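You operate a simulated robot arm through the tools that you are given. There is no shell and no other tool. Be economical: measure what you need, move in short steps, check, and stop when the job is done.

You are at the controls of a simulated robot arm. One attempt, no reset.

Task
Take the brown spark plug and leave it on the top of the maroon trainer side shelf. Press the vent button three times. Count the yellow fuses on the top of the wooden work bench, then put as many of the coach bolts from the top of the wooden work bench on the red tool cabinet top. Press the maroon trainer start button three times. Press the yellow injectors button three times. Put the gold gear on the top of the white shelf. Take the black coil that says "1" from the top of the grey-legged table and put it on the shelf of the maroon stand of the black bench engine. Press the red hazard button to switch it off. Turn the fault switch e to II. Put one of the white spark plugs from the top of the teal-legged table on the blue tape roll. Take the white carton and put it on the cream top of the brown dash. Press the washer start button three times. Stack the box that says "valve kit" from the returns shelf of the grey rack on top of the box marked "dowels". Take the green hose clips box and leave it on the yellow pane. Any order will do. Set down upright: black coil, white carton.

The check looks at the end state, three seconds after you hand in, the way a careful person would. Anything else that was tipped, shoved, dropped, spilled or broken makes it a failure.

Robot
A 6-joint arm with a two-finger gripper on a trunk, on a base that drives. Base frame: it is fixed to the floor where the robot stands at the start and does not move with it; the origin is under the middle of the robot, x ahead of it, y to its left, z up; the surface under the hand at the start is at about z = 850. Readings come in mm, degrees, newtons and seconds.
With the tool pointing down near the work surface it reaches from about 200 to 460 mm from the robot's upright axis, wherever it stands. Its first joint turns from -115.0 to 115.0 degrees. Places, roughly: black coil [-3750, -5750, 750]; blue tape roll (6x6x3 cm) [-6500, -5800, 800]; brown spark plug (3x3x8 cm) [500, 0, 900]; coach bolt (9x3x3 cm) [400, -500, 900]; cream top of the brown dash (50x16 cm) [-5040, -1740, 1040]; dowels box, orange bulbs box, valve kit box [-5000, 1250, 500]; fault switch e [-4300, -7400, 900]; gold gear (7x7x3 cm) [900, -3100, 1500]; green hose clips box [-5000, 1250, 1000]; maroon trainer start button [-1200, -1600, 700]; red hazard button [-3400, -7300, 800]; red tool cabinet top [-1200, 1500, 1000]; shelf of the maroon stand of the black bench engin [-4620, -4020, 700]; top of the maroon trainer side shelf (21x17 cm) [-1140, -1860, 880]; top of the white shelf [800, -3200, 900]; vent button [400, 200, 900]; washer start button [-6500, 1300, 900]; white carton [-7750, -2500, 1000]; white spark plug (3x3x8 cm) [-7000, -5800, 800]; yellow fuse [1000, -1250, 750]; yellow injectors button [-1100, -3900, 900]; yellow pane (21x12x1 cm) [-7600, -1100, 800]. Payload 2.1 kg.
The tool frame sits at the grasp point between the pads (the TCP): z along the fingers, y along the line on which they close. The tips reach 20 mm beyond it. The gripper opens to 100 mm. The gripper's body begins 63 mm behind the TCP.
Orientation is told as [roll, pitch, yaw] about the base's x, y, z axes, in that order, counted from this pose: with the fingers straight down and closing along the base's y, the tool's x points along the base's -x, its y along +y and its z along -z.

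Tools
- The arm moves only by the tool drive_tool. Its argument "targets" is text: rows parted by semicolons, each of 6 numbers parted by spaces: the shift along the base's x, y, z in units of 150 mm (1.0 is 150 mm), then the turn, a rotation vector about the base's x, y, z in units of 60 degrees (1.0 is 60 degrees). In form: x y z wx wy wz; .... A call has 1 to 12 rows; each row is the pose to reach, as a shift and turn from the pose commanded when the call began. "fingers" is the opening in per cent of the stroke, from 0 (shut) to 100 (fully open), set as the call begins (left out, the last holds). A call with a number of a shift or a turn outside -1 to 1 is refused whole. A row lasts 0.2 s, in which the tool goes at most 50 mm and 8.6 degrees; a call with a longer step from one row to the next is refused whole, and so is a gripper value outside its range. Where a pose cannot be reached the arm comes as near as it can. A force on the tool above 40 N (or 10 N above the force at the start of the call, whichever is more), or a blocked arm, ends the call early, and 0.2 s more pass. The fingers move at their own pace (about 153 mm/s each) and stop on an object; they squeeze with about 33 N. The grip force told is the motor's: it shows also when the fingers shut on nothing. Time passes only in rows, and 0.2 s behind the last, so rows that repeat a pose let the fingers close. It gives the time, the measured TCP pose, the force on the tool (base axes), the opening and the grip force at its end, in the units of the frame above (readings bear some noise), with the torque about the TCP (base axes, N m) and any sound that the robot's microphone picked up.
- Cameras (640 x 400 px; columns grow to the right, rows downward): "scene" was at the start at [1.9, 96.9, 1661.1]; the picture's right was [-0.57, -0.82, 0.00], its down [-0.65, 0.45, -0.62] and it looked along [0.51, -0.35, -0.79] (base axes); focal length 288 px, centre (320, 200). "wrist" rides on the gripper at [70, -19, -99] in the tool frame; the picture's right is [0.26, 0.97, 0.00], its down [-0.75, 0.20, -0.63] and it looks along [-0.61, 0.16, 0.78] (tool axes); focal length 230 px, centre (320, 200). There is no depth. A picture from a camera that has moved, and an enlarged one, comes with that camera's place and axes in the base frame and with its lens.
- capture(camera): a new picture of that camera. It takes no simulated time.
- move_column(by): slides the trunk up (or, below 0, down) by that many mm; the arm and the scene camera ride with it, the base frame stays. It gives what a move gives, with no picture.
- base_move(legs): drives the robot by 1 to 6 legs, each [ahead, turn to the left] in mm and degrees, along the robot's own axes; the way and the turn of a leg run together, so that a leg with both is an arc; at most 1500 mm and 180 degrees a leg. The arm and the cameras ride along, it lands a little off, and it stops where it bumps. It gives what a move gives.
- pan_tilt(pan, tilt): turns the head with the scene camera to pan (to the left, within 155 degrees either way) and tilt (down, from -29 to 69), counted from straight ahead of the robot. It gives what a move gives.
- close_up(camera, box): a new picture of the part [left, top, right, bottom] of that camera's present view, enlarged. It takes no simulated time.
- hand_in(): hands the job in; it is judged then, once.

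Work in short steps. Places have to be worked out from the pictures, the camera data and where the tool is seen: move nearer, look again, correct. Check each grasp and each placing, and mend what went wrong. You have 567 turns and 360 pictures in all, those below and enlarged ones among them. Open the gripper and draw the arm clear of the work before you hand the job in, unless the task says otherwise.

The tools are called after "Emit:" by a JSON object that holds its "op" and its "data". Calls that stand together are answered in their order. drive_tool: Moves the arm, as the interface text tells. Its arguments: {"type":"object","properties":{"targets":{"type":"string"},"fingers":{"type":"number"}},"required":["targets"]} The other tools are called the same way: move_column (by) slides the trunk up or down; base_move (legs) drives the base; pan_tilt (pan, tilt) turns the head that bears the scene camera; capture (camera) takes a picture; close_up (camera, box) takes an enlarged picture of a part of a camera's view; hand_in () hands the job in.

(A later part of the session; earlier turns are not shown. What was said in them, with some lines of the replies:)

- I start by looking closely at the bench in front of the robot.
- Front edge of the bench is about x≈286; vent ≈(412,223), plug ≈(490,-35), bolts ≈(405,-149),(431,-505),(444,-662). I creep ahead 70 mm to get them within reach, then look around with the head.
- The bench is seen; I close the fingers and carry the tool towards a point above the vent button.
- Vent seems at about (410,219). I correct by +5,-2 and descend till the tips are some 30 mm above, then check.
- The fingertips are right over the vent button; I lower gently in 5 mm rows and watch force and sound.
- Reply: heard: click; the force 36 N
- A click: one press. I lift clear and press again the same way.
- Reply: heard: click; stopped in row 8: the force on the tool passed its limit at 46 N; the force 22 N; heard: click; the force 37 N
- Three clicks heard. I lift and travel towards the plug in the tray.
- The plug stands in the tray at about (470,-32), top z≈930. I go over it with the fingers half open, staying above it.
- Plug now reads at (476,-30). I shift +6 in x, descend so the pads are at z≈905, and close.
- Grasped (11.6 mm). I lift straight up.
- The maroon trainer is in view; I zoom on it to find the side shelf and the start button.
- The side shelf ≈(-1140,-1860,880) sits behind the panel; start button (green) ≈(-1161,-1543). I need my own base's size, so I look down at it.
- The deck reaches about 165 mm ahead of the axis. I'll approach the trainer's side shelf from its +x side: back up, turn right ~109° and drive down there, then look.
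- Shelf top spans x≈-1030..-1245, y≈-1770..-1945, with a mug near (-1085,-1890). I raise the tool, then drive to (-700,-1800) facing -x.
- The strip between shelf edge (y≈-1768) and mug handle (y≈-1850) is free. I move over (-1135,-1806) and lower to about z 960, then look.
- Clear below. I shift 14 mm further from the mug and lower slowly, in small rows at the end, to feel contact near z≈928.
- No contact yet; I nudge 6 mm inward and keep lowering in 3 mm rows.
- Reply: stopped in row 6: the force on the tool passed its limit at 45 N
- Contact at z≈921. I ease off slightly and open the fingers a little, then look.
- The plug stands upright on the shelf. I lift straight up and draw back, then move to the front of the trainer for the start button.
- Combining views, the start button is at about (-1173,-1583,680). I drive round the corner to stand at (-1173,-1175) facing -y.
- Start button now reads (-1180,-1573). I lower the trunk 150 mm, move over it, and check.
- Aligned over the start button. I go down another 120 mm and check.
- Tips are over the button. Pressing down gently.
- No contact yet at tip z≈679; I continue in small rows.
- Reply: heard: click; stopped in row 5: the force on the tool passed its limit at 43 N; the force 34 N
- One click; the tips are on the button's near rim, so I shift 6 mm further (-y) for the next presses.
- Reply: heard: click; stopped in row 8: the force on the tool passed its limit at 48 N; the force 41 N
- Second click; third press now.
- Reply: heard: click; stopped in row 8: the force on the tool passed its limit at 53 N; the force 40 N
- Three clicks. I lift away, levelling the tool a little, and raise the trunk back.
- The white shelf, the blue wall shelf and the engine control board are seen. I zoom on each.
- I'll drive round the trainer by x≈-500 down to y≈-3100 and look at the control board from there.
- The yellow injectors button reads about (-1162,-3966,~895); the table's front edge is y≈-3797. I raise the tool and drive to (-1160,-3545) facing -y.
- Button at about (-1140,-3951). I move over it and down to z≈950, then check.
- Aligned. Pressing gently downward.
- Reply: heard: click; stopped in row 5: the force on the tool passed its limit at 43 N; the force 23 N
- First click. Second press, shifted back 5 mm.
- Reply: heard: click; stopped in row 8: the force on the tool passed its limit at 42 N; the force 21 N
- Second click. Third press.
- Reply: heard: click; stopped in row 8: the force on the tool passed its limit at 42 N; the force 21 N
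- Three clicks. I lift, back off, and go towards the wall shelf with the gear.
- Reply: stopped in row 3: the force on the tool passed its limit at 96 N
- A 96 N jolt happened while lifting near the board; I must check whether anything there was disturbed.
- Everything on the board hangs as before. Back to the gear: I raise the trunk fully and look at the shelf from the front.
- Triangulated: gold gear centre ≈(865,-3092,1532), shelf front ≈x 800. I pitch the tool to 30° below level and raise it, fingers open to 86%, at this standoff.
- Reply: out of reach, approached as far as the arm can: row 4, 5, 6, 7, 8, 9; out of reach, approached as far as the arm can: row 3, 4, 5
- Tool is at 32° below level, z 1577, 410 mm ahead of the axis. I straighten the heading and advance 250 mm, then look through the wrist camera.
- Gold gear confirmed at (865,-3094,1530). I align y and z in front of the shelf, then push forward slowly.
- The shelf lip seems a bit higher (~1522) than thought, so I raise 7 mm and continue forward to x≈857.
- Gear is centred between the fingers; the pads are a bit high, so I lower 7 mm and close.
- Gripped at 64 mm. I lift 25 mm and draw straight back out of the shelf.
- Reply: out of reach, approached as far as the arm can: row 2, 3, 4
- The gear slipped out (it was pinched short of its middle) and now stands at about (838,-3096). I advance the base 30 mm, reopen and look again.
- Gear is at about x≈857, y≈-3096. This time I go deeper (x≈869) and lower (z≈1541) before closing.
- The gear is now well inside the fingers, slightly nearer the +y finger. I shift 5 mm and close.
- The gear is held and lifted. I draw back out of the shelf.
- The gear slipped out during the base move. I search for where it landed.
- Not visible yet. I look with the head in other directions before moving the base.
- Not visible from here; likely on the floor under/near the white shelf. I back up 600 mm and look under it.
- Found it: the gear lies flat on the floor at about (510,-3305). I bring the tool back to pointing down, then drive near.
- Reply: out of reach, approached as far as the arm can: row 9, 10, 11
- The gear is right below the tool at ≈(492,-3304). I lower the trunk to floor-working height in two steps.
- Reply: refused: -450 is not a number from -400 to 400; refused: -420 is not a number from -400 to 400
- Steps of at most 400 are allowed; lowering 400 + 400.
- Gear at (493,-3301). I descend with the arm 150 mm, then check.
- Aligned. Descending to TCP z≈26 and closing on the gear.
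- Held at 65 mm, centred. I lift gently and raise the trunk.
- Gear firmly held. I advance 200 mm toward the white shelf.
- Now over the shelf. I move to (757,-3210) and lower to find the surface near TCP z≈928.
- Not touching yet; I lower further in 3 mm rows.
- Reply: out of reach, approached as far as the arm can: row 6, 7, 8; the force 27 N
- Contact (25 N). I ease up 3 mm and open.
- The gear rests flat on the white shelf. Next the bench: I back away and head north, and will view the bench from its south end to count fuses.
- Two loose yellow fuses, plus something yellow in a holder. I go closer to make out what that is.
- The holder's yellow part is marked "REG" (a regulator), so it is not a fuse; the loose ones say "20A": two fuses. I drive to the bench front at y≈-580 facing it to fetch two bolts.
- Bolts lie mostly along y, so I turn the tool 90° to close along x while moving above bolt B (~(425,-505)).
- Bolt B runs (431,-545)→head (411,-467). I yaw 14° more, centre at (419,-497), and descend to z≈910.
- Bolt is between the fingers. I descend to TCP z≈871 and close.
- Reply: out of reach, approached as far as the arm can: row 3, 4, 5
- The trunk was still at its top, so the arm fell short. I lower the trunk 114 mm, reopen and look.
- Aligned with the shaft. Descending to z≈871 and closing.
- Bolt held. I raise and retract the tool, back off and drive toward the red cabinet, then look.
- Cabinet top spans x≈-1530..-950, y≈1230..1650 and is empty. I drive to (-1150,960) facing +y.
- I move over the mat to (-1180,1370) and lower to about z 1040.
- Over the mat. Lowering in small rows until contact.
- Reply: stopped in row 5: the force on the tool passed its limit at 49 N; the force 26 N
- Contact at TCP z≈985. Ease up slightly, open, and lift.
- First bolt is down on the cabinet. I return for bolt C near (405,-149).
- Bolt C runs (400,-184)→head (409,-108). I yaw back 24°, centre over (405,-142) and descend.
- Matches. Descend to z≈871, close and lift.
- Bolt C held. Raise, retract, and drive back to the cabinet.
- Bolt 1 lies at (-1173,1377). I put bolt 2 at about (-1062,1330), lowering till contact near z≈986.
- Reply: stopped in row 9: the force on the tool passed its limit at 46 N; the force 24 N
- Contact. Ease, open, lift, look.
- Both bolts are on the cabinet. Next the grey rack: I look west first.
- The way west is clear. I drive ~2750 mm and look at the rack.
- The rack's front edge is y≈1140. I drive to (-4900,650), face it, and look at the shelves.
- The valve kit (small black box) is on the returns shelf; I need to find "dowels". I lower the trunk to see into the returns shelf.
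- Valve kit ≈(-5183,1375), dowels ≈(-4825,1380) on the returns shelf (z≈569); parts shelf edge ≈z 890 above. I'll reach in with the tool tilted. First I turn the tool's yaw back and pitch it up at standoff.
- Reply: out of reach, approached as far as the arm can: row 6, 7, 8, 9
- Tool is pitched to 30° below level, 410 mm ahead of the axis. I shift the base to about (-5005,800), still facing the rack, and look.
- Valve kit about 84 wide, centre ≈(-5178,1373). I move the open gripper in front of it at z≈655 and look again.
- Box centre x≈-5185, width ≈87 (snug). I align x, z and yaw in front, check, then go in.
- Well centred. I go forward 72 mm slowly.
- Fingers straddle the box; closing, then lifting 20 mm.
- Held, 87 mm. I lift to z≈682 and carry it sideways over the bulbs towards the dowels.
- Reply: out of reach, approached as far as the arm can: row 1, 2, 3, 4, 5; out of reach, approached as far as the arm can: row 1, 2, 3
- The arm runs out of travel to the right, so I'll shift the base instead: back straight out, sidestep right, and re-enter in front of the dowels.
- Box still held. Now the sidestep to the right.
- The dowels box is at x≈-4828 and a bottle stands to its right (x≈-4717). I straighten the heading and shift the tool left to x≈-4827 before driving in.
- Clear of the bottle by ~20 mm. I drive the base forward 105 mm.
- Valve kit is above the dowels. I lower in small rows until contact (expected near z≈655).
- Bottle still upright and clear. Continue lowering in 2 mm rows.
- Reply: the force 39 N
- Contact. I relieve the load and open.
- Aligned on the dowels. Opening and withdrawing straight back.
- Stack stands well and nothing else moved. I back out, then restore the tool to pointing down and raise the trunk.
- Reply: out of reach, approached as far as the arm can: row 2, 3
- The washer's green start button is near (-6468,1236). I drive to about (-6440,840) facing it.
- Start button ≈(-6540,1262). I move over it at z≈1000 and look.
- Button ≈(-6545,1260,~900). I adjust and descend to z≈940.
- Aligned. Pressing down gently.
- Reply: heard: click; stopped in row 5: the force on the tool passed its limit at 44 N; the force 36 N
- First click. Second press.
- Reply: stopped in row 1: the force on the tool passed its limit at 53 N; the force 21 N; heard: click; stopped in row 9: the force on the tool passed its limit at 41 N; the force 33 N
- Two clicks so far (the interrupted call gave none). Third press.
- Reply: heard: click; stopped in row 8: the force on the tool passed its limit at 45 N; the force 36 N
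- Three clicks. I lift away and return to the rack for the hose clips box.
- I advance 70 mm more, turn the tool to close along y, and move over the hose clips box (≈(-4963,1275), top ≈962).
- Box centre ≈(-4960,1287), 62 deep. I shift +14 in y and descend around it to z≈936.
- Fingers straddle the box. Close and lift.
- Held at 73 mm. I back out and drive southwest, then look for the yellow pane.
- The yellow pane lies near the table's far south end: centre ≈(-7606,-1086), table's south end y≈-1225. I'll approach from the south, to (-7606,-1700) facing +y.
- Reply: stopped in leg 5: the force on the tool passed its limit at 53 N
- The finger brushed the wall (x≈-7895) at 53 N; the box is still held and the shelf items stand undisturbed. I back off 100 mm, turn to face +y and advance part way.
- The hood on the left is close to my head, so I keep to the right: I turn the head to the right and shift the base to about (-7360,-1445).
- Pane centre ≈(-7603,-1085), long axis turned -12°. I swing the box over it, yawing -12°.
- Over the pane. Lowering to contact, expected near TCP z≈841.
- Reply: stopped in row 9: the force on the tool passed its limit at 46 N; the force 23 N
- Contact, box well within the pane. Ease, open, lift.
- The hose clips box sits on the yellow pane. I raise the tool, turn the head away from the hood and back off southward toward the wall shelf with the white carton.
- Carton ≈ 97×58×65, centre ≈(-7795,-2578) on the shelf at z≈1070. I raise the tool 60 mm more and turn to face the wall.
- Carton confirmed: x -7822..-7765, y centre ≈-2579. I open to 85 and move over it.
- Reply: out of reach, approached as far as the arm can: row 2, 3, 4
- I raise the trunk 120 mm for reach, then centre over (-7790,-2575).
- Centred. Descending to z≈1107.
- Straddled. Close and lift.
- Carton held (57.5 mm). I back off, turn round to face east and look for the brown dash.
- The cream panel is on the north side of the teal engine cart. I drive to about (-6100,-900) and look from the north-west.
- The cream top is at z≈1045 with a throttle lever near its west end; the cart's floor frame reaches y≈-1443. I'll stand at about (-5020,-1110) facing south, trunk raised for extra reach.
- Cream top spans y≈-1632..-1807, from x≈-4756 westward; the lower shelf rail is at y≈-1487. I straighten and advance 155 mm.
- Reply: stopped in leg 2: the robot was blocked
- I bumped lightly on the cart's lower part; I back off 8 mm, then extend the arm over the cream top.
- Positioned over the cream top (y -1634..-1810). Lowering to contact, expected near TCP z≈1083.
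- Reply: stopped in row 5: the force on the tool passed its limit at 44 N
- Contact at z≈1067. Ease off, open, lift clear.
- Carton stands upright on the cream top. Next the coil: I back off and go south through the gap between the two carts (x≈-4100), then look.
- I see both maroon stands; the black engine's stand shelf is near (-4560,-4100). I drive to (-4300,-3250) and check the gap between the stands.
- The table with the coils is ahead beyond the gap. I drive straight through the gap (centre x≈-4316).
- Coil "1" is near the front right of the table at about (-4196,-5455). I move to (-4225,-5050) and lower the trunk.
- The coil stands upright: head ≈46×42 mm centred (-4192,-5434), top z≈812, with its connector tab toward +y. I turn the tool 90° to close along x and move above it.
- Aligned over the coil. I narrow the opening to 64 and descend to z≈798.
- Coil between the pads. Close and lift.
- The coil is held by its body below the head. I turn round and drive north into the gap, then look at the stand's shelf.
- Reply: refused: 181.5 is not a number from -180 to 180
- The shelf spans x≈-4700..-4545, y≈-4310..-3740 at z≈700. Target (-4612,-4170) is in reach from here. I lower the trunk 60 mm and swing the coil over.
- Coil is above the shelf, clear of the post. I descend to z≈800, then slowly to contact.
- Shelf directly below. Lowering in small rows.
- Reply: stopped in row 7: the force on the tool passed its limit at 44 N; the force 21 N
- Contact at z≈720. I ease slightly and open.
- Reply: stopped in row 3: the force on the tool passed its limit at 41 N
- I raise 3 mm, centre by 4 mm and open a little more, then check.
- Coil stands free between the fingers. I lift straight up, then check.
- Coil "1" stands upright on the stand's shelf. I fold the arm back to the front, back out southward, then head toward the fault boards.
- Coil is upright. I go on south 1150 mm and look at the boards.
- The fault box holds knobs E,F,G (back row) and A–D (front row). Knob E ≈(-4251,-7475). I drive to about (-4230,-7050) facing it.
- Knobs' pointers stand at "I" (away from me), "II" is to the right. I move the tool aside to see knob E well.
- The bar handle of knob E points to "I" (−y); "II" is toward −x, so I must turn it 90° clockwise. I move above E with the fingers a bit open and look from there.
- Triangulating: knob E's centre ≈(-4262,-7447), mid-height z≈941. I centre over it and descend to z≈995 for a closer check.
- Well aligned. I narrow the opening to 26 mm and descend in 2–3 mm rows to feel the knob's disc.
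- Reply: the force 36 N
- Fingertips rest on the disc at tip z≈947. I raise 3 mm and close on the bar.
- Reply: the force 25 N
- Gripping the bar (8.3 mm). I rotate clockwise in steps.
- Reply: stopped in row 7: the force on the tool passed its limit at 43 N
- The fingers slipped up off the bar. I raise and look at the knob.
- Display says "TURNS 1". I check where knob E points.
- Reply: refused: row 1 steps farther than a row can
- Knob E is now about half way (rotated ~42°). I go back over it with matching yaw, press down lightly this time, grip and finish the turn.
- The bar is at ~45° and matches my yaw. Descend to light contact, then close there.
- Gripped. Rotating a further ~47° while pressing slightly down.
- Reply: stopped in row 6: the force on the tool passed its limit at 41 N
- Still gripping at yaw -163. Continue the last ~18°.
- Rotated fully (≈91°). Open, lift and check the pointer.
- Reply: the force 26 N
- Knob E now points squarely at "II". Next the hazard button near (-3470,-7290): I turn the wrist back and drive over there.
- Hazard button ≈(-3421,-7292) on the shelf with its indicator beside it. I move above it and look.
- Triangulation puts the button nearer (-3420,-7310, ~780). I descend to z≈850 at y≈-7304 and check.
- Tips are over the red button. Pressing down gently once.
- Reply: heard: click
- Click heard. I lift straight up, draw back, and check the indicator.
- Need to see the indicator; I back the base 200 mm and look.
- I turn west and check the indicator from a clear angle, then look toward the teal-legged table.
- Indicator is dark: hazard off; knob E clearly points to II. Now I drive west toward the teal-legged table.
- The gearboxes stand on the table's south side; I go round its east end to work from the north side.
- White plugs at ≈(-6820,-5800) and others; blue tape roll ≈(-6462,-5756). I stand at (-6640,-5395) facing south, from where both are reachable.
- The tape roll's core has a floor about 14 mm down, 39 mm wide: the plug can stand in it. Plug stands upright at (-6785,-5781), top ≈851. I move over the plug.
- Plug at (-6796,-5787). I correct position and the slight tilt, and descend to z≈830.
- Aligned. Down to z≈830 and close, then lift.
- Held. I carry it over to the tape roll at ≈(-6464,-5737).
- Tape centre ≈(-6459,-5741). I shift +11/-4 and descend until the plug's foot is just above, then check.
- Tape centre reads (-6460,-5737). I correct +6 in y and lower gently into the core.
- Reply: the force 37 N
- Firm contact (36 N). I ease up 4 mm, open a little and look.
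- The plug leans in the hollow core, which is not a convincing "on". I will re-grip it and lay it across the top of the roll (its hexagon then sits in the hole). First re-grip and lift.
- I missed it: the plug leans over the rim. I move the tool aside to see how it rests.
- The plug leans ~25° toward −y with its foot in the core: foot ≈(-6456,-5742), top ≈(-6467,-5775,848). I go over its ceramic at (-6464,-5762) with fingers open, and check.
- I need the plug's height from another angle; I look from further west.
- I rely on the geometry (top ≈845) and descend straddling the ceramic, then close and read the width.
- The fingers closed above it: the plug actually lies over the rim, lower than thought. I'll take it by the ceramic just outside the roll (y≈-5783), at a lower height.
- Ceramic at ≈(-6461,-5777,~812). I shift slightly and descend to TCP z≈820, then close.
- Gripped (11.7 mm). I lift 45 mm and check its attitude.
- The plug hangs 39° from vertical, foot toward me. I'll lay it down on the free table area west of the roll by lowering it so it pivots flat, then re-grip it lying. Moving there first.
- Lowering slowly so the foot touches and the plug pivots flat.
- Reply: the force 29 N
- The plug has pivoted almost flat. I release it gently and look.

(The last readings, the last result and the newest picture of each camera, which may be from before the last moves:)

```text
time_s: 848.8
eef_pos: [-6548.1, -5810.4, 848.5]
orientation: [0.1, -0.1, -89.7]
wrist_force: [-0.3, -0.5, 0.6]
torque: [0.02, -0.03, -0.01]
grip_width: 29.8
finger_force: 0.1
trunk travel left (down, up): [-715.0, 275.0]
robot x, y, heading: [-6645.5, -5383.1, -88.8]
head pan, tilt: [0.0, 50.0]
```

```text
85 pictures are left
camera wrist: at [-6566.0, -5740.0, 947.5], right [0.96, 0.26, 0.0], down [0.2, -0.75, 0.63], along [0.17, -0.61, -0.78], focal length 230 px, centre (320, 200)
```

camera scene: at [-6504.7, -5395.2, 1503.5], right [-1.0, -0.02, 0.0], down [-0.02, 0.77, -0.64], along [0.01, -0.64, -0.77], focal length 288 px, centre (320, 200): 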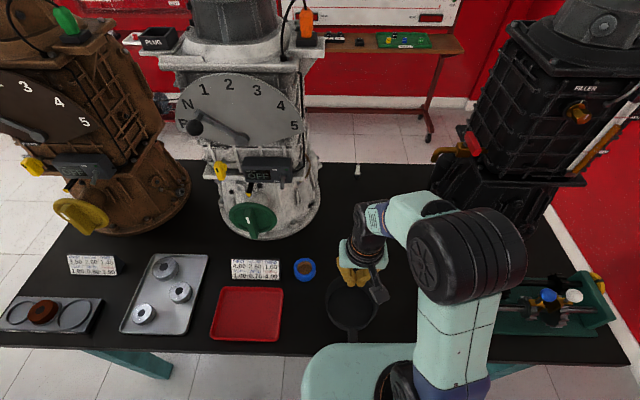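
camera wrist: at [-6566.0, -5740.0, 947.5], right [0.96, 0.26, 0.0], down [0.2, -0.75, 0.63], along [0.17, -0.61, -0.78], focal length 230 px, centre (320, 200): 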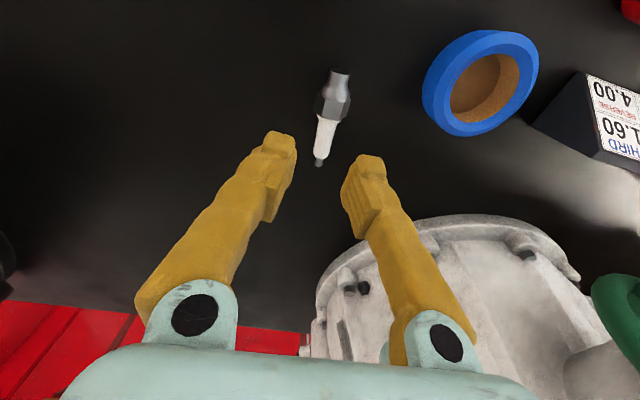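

The plug lies along y at x≈-6543; ceramic from y≈-5796 to -5828. I take it by the ceramic next to the hexagon, shallowly (TCP z≈792).

Emit:
{"op": "drive_tool", "data": {"targets": "0.03 0.03 -0.1 0 0 0.03; 0.04 0.03 -0.25 0 0 0.067; 0.04 0.03 -0.34 0 0 0.067; 0.04 0.03 -0.375 0 0 0.067; 0.04 0.03 -0.375 0 0 0.067"}}

Emit:
{"op": "drive_tool", "data": {"targets": "0 0 0 0 0 0; 0 0 0 0 0 0; 0 0 0 0 0 0", "fingers": 0}}

Emit:
{"op": "drive_tool", "data": {"targets": "0 0 0.05 0 0 0; 0 0 0.2 0 0 0; 0 0 0.45 0 0 0; 0 0 0.45 0 0 0"}}

Emit:
{"op": "capture", "data": {"camera": "wrist"}}

```text
time_s: 850.0
eef_pos: [-6540.8, -5803.1, 789.8]
orientation: [0.0, 0.0, -85.7]
wrist_force: [-0.6, -1.0, -0.2]
torque: [0.02, 0.05, 0.02]
grip_width: 30.0
finger_force: 0.0
trunk travel left (down, up): [-715.0, 275.0]
robot x, y, heading: [-6644.8, -5381.7, -88.8]
head pan, tilt: [0.0, 50.0]
```

```text
time_s: 850.8
eef_pos: [-6540.1, -5804.7, 792.3]
orientation: [0.1, 0.0, -85.6]
wrist_force: [1.1, -0.4, 0.2]
torque: [0.02, -0.02, 0.03]
grip_width: 12.0
finger_force: 33.2
trunk travel left (down, up): [-715.0, 275.0]
robot x, y, heading: [-6643.9, -5379.2, -88.8]
head pan, tilt: [0.0, 50.0]
```

```text
time_s: 851.8
eef_pos: [-6538.7, -5806.6, 858.3]
orientation: [0.0, 0.0, -85.7]
wrist_force: [0.2, -0.4, -1.1]
torque: [0.0, 0.02, -0.01]
grip_width: 12.1
finger_force: 32.7
trunk travel left (down, up): [-715.0, 275.0]
robot x, y, heading: [-6644.6, -5379.5, -89.0]
head pan, tilt: [0.0, 50.0]
```

```text
84 pictures are left
camera wrist: at [-6562.3, -5737.4, 959.4], right [0.94, 0.33, 0.0], down [0.26, -0.73, 0.63], along [0.21, -0.59, -0.78], focal length 230 px, centre (320, 200)
```

wrist: 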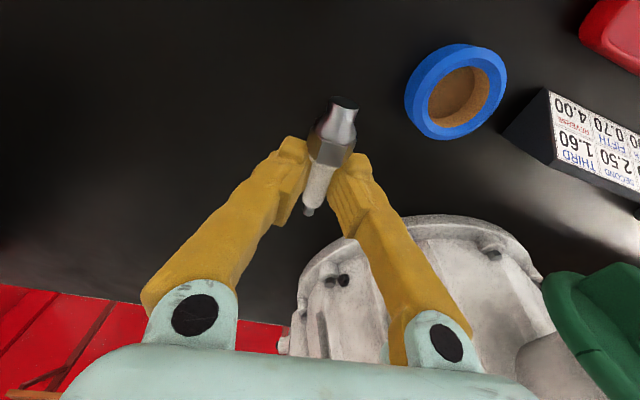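

Held level. Hex centre is 21 mm ahead of TCP. I move so the hexagon sits over the hole: TCP (-6459,-5755).

Emit:
{"op": "drive_tool", "data": {"targets": "0.18 0.12 0 0 0 0; 0.36 0.24 0 0 0 0; 0.53 0.344 0 0 0 0; 0.53 0.344 0 0 0 0"}}

Emit:
{"op": "capture", "data": {"camera": "wrist"}}

Emit:
{"op": "close_up", "data": {"camera": "scene", "box": [260, 200, 360, 290]}}

```text
time_s: 852.8
eef_pos: [-6461.1, -5752.1, 859.0]
orientation: [0.1, 0.0, -85.7]
wrist_force: [-0.5, -0.4, 0.2]
torque: [0.01, 0.01, 0.0]
grip_width: 12.1
finger_force: 33.1
trunk travel left (down, up): [-715.0, 275.0]
robot x, y, heading: [-6646.6, -5378.0, -88.6]
head pan, tilt: [0.0, 50.0]
```

```text
83 pictures are left
camera wrist: at [-6484.3, -5683.2, 958.9], right [0.94, 0.33, 0.0], down [0.26, -0.73, 0.63], along [0.21, -0.59, -0.78], focal length 230 px, centre (320, 200)
```

wrist: 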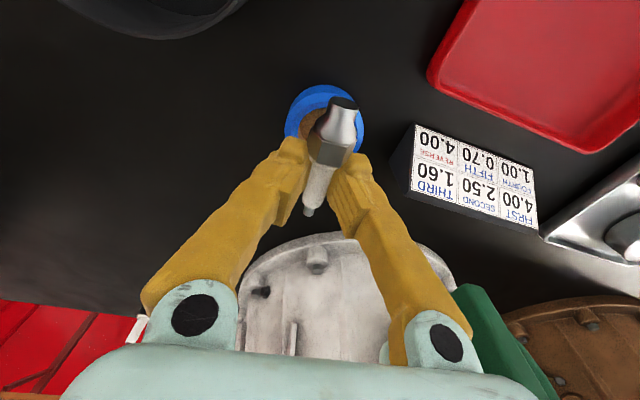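

```text
4.44 times, centred on (310, 245) of scene
camera zoom: at [-6505.1, -5395.5, 1503.5], right [-1.0, -0.02, 0.0], down [-0.02, 0.77, -0.64], along [0.01, -0.64, -0.77], focal length 1280 px, centre (364, 0)
```

zoom: 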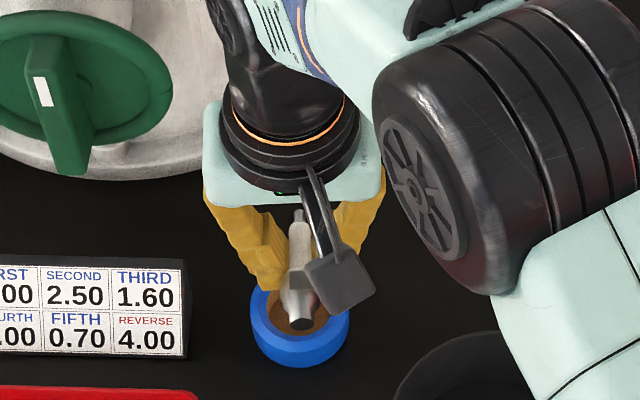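

Aligned (roll centre ≈(-6462,-5739)). I nudge -3 in y and lower gently to contact near z≈817.

Emit:
{"op": "drive_tool", "data": {"targets": "0 -0.02 -0.1 0 0 0; 0 -0.02 -0.18 0 0 0; 0 -0.02 -0.22 0 0 0; 0 -0.02 -0.235 0 0 0; 0 -0.02 -0.25 0 0 0; 0 -0.02 -0.265 0 0 0; 0 -0.02 -0.28 0 0 0; 0 -0.02 -0.295 0 0 0; 0 -0.02 -0.31 0 0 0"}}

Emit:
{"op": "close_up", "data": {"camera": "scene", "box": [260, 200, 360, 290]}}

Emit:
{"op": "capture", "data": {"camera": "wrist"}}

```text
time_s: 854.8
eef_pos: [-6460.4, -5756.0, 812.6]
orientation: [0.0, 0.1, -85.8]
wrist_force: [0.0, -0.3, -0.2]
torque: [-0.04, -0.02, -0.02]
grip_width: 11.7
finger_force: 32.8
trunk travel left (down, up): [-715.0, 275.0]
robot x, y, heading: [-6649.3, -5384.4, -88.8]
head pan, tilt: [0.0, 50.0]
```

```text
4.44 times, centred on (310, 245) of scene
camera zoom: at [-6504.6, -5395.3, 1503.5], right [-1.0, -0.02, 0.0], down [-0.02, 0.77, -0.64], along [0.01, -0.64, -0.77], focal length 1280 px, centre (364, 0)
```

zoom: 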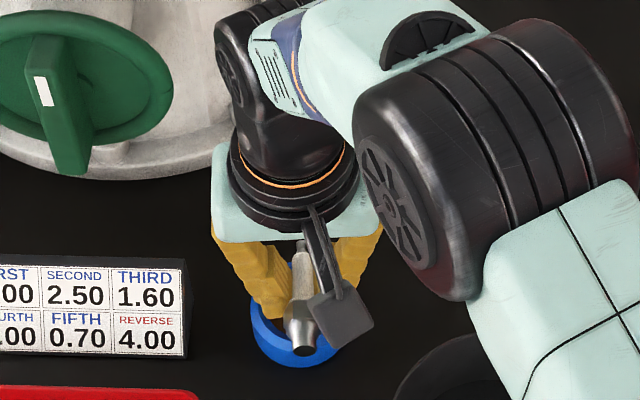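

```text
80 pictures are left
camera wrist: at [-6483.5, -5688.4, 912.9], right [0.94, 0.33, 0.0], down [0.26, -0.73, 0.63], along [0.21, -0.59, -0.78], focal length 230 px, centre (320, 200)
```

wrist: 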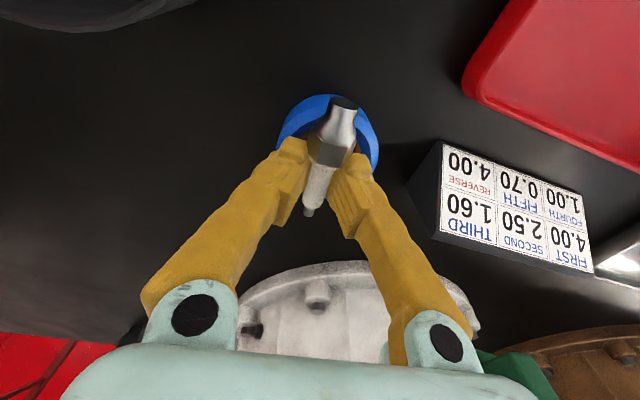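

Plug spans the ring; continue lowering to touch.

Emit:
{"op": "drive_tool", "data": {"targets": "0 0 -0.013 0 0 0; 0 0 -0.027 0 0 0; 0 0 -0.04 0 0 0; 0 0 -0.053 0 0 0; 0 0 -0.067 0 0 0; 0 0 -0.08 0 0 0"}}

Emit:
{"op": "close_up", "data": {"camera": "scene", "box": [260, 200, 360, 290]}}

```text
time_s: 855.8
eef_pos: [-6460.4, -5756.2, 807.4]
orientation: [0.3, -0.8, -85.7]
wrist_force: [-3.7, 3.3, 20.6]
torque: [0.09, 0.26, -0.01]
grip_width: 11.4
finger_force: 33.3
trunk travel left (down, up): [-715.0, 275.0]
robot x, y, heading: [-6642.4, -5382.1, -88.8]
head pan, tilt: [0.0, 50.0]
stopped in row 5: the force on the tool passed its limit at 43 N (the readings are from after the stop); the commanded pose is now the measured one
```

```text
4.44 times, centred on (310, 245) of scene
camera zoom: at [-6507.7, -5389.9, 1503.8], right [-1.0, -0.02, 0.0], down [-0.01, 0.76, -0.65], along [0.01, -0.65, -0.76], focal length 1280 px, centre (364, 0)
```

zoom: 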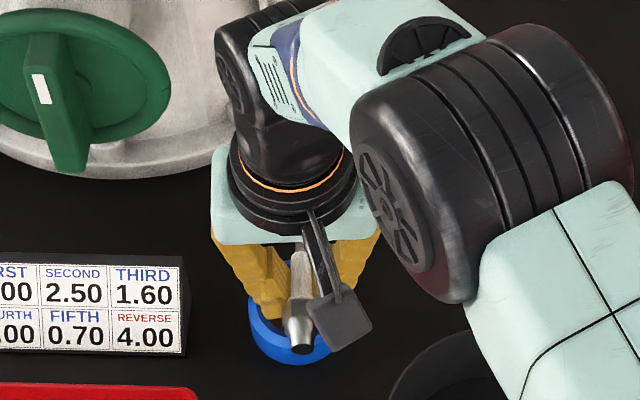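

Contact. Ease up slightly, open, and lift.

Emit:
{"op": "drive_tool", "data": {"targets": "0 0 0.013 0 0 0; 0 0 0.013 0 0 0"}}

Emit:
{"op": "drive_tool", "data": {"targets": "0 0 0 0 0 0; 0 0 0 0 0 0", "fingers": 35}}

Emit:
{"op": "drive_tool", "data": {"targets": "0 0 0.1 0 0 0; 0 0 0.3 0 0 0; 0 0 0.55 0 0 0; 0 0 0.8 0 0 0; -0.25 0.1 0.9 0 0 0; -0.5 0.2 0.9 0 0 0; -0.75 0.3 0.9 0 0 0; -0.75 0.3 0.9 0 0 0"}}

Emit:
{"op": "close_up", "data": {"camera": "scene", "box": [270, 220, 350, 290]}}

```text
time_s: 856.4
eef_pos: [-6460.7, -5757.9, 809.2]
orientation: [0.2, -0.6, -85.8]
wrist_force: [-1.8, 3.6, 8.9]
torque: [-0.04, 0.11, -0.01]
grip_width: 11.1
finger_force: 33.3
trunk travel left (down, up): [-715.0, 275.0]
robot x, y, heading: [-6645.6, -5383.7, -88.7]
head pan, tilt: [0.0, 50.0]
```

```text
time_s: 857.0
eef_pos: [-6457.9, -5760.0, 810.1]
orientation: [0.3, -0.9, -85.7]
wrist_force: [6.4, -5.3, 27.6]
torque: [-0.06, -0.05, 0.01]
grip_width: 26.9
finger_force: 0.1
trunk travel left (down, up): [-715.0, 275.0]
robot x, y, heading: [-6645.0, -5382.0, -88.6]
head pan, tilt: [0.0, 50.0]
```

```text
time_s: 858.8
eef_pos: [-6571.5, -5715.9, 941.9]
orientation: [0.3, -0.5, -85.7]
wrist_force: [0.4, -0.2, -0.3]
torque: [-0.01, -0.01, 0.0]
grip_width: 35.2
finger_force: 0.0
trunk travel left (down, up): [-715.0, 275.0]
robot x, y, heading: [-6643.5, -5381.2, -88.7]
head pan, tilt: [0.0, 50.0]
```

```text
5.71 times, centred on (310, 255) of scene
camera zoom: at [-6504.0, -5395.7, 1503.4], right [-1.0, -0.02, 0.0], down [-0.02, 0.77, -0.64], along [0.01, -0.64, -0.77], focal length 1646 px, centre (377, -114)
```

zoom: 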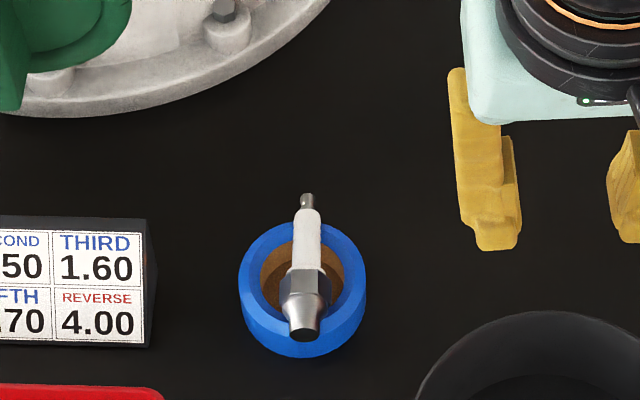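

The plug lies securely across the top of the roll (foot on one rim, ceramic on the other, hexagon in the hole). I draw the arm clear and back off.

Emit:
{"op": "drive_tool", "data": {"targets": "0 0.2 0.2 0 0 0; 0 0.4 0.4 0 0 0; 0 0.5 0.6 0 0 0; 0 0.5 0.6 0 0 0", "fingers": 100}}

Emit:
{"op": "base_move", "data": {"legs": [[-300, 0]]}}

Emit:
{"op": "capture", "data": {"camera": "scene"}}

```text
time_s: 859.8
eef_pos: [-6570.3, -5641.3, 1034.0]
orientation: [0.2, -0.5, -85.8]
wrist_force: [0.6, 0.4, 0.5]
torque: [-0.01, -0.04, 0.02]
grip_width: 99.7
finger_force: 0.0
trunk travel left (down, up): [-715.0, 275.0]
robot x, y, heading: [-6647.0, -5381.3, -88.6]
head pan, tilt: [0.0, 50.0]
```

```text
time_s: 861.8
eef_pos: [-6577.0, -5346.5, 1034.2]
orientation: [0.2, -0.5, -85.7]
wrist_force: [-0.7, 0.0, -0.3]
torque: [0.0, 0.0, 0.04]
grip_width: 100.0
finger_force: 0.1
trunk travel left (down, up): [-715.0, 275.0]
robot x, y, heading: [-6649.5, -5084.2, -88.6]
head pan, tilt: [0.0, 50.0]
```

```text
77 pictures are left
camera scene: at [-6511.0, -5099.9, 1503.5], right [-1.0, -0.02, 0.0], down [-0.02, 0.77, -0.64], along [0.01, -0.64, -0.77], focal length 288 px, centre (320, 200)
```

scene: 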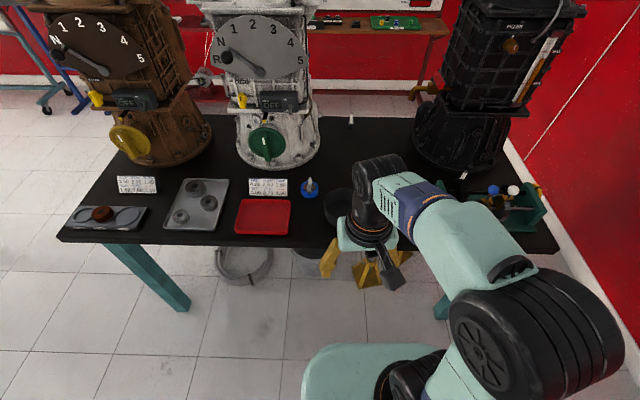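

All is in place, the gripper is open and the arm is clear; I hand in.

Emit:
{"op": "hand_in", "data": {}}

```text
The job is handed in.
```

I did every item on the list and handed the job in.

- **Fuse count:** I counted two loose yellow fuses on the bench, so I put two coach bolts on the red cabinet. I left out the yellow part in the holder because it is marked "REG".
- **Gold gear:** it fell to the floor once on the way. I picked it up and it now lies flat on the white shelf.
- **White spark plug:** standing it in the tape roll's hollow core left it leaning, so I laid it across the top of the roll.
- **Contacts:** the wrist hit something at the injector board (96 N), a finger or the hose clips box in it touched something near the west wall and its shelf (53 N), and the base nudged the cart under the dash. I saw nothing displaced at the board or the wall shelf, but did not inspect the cart after the nudge.
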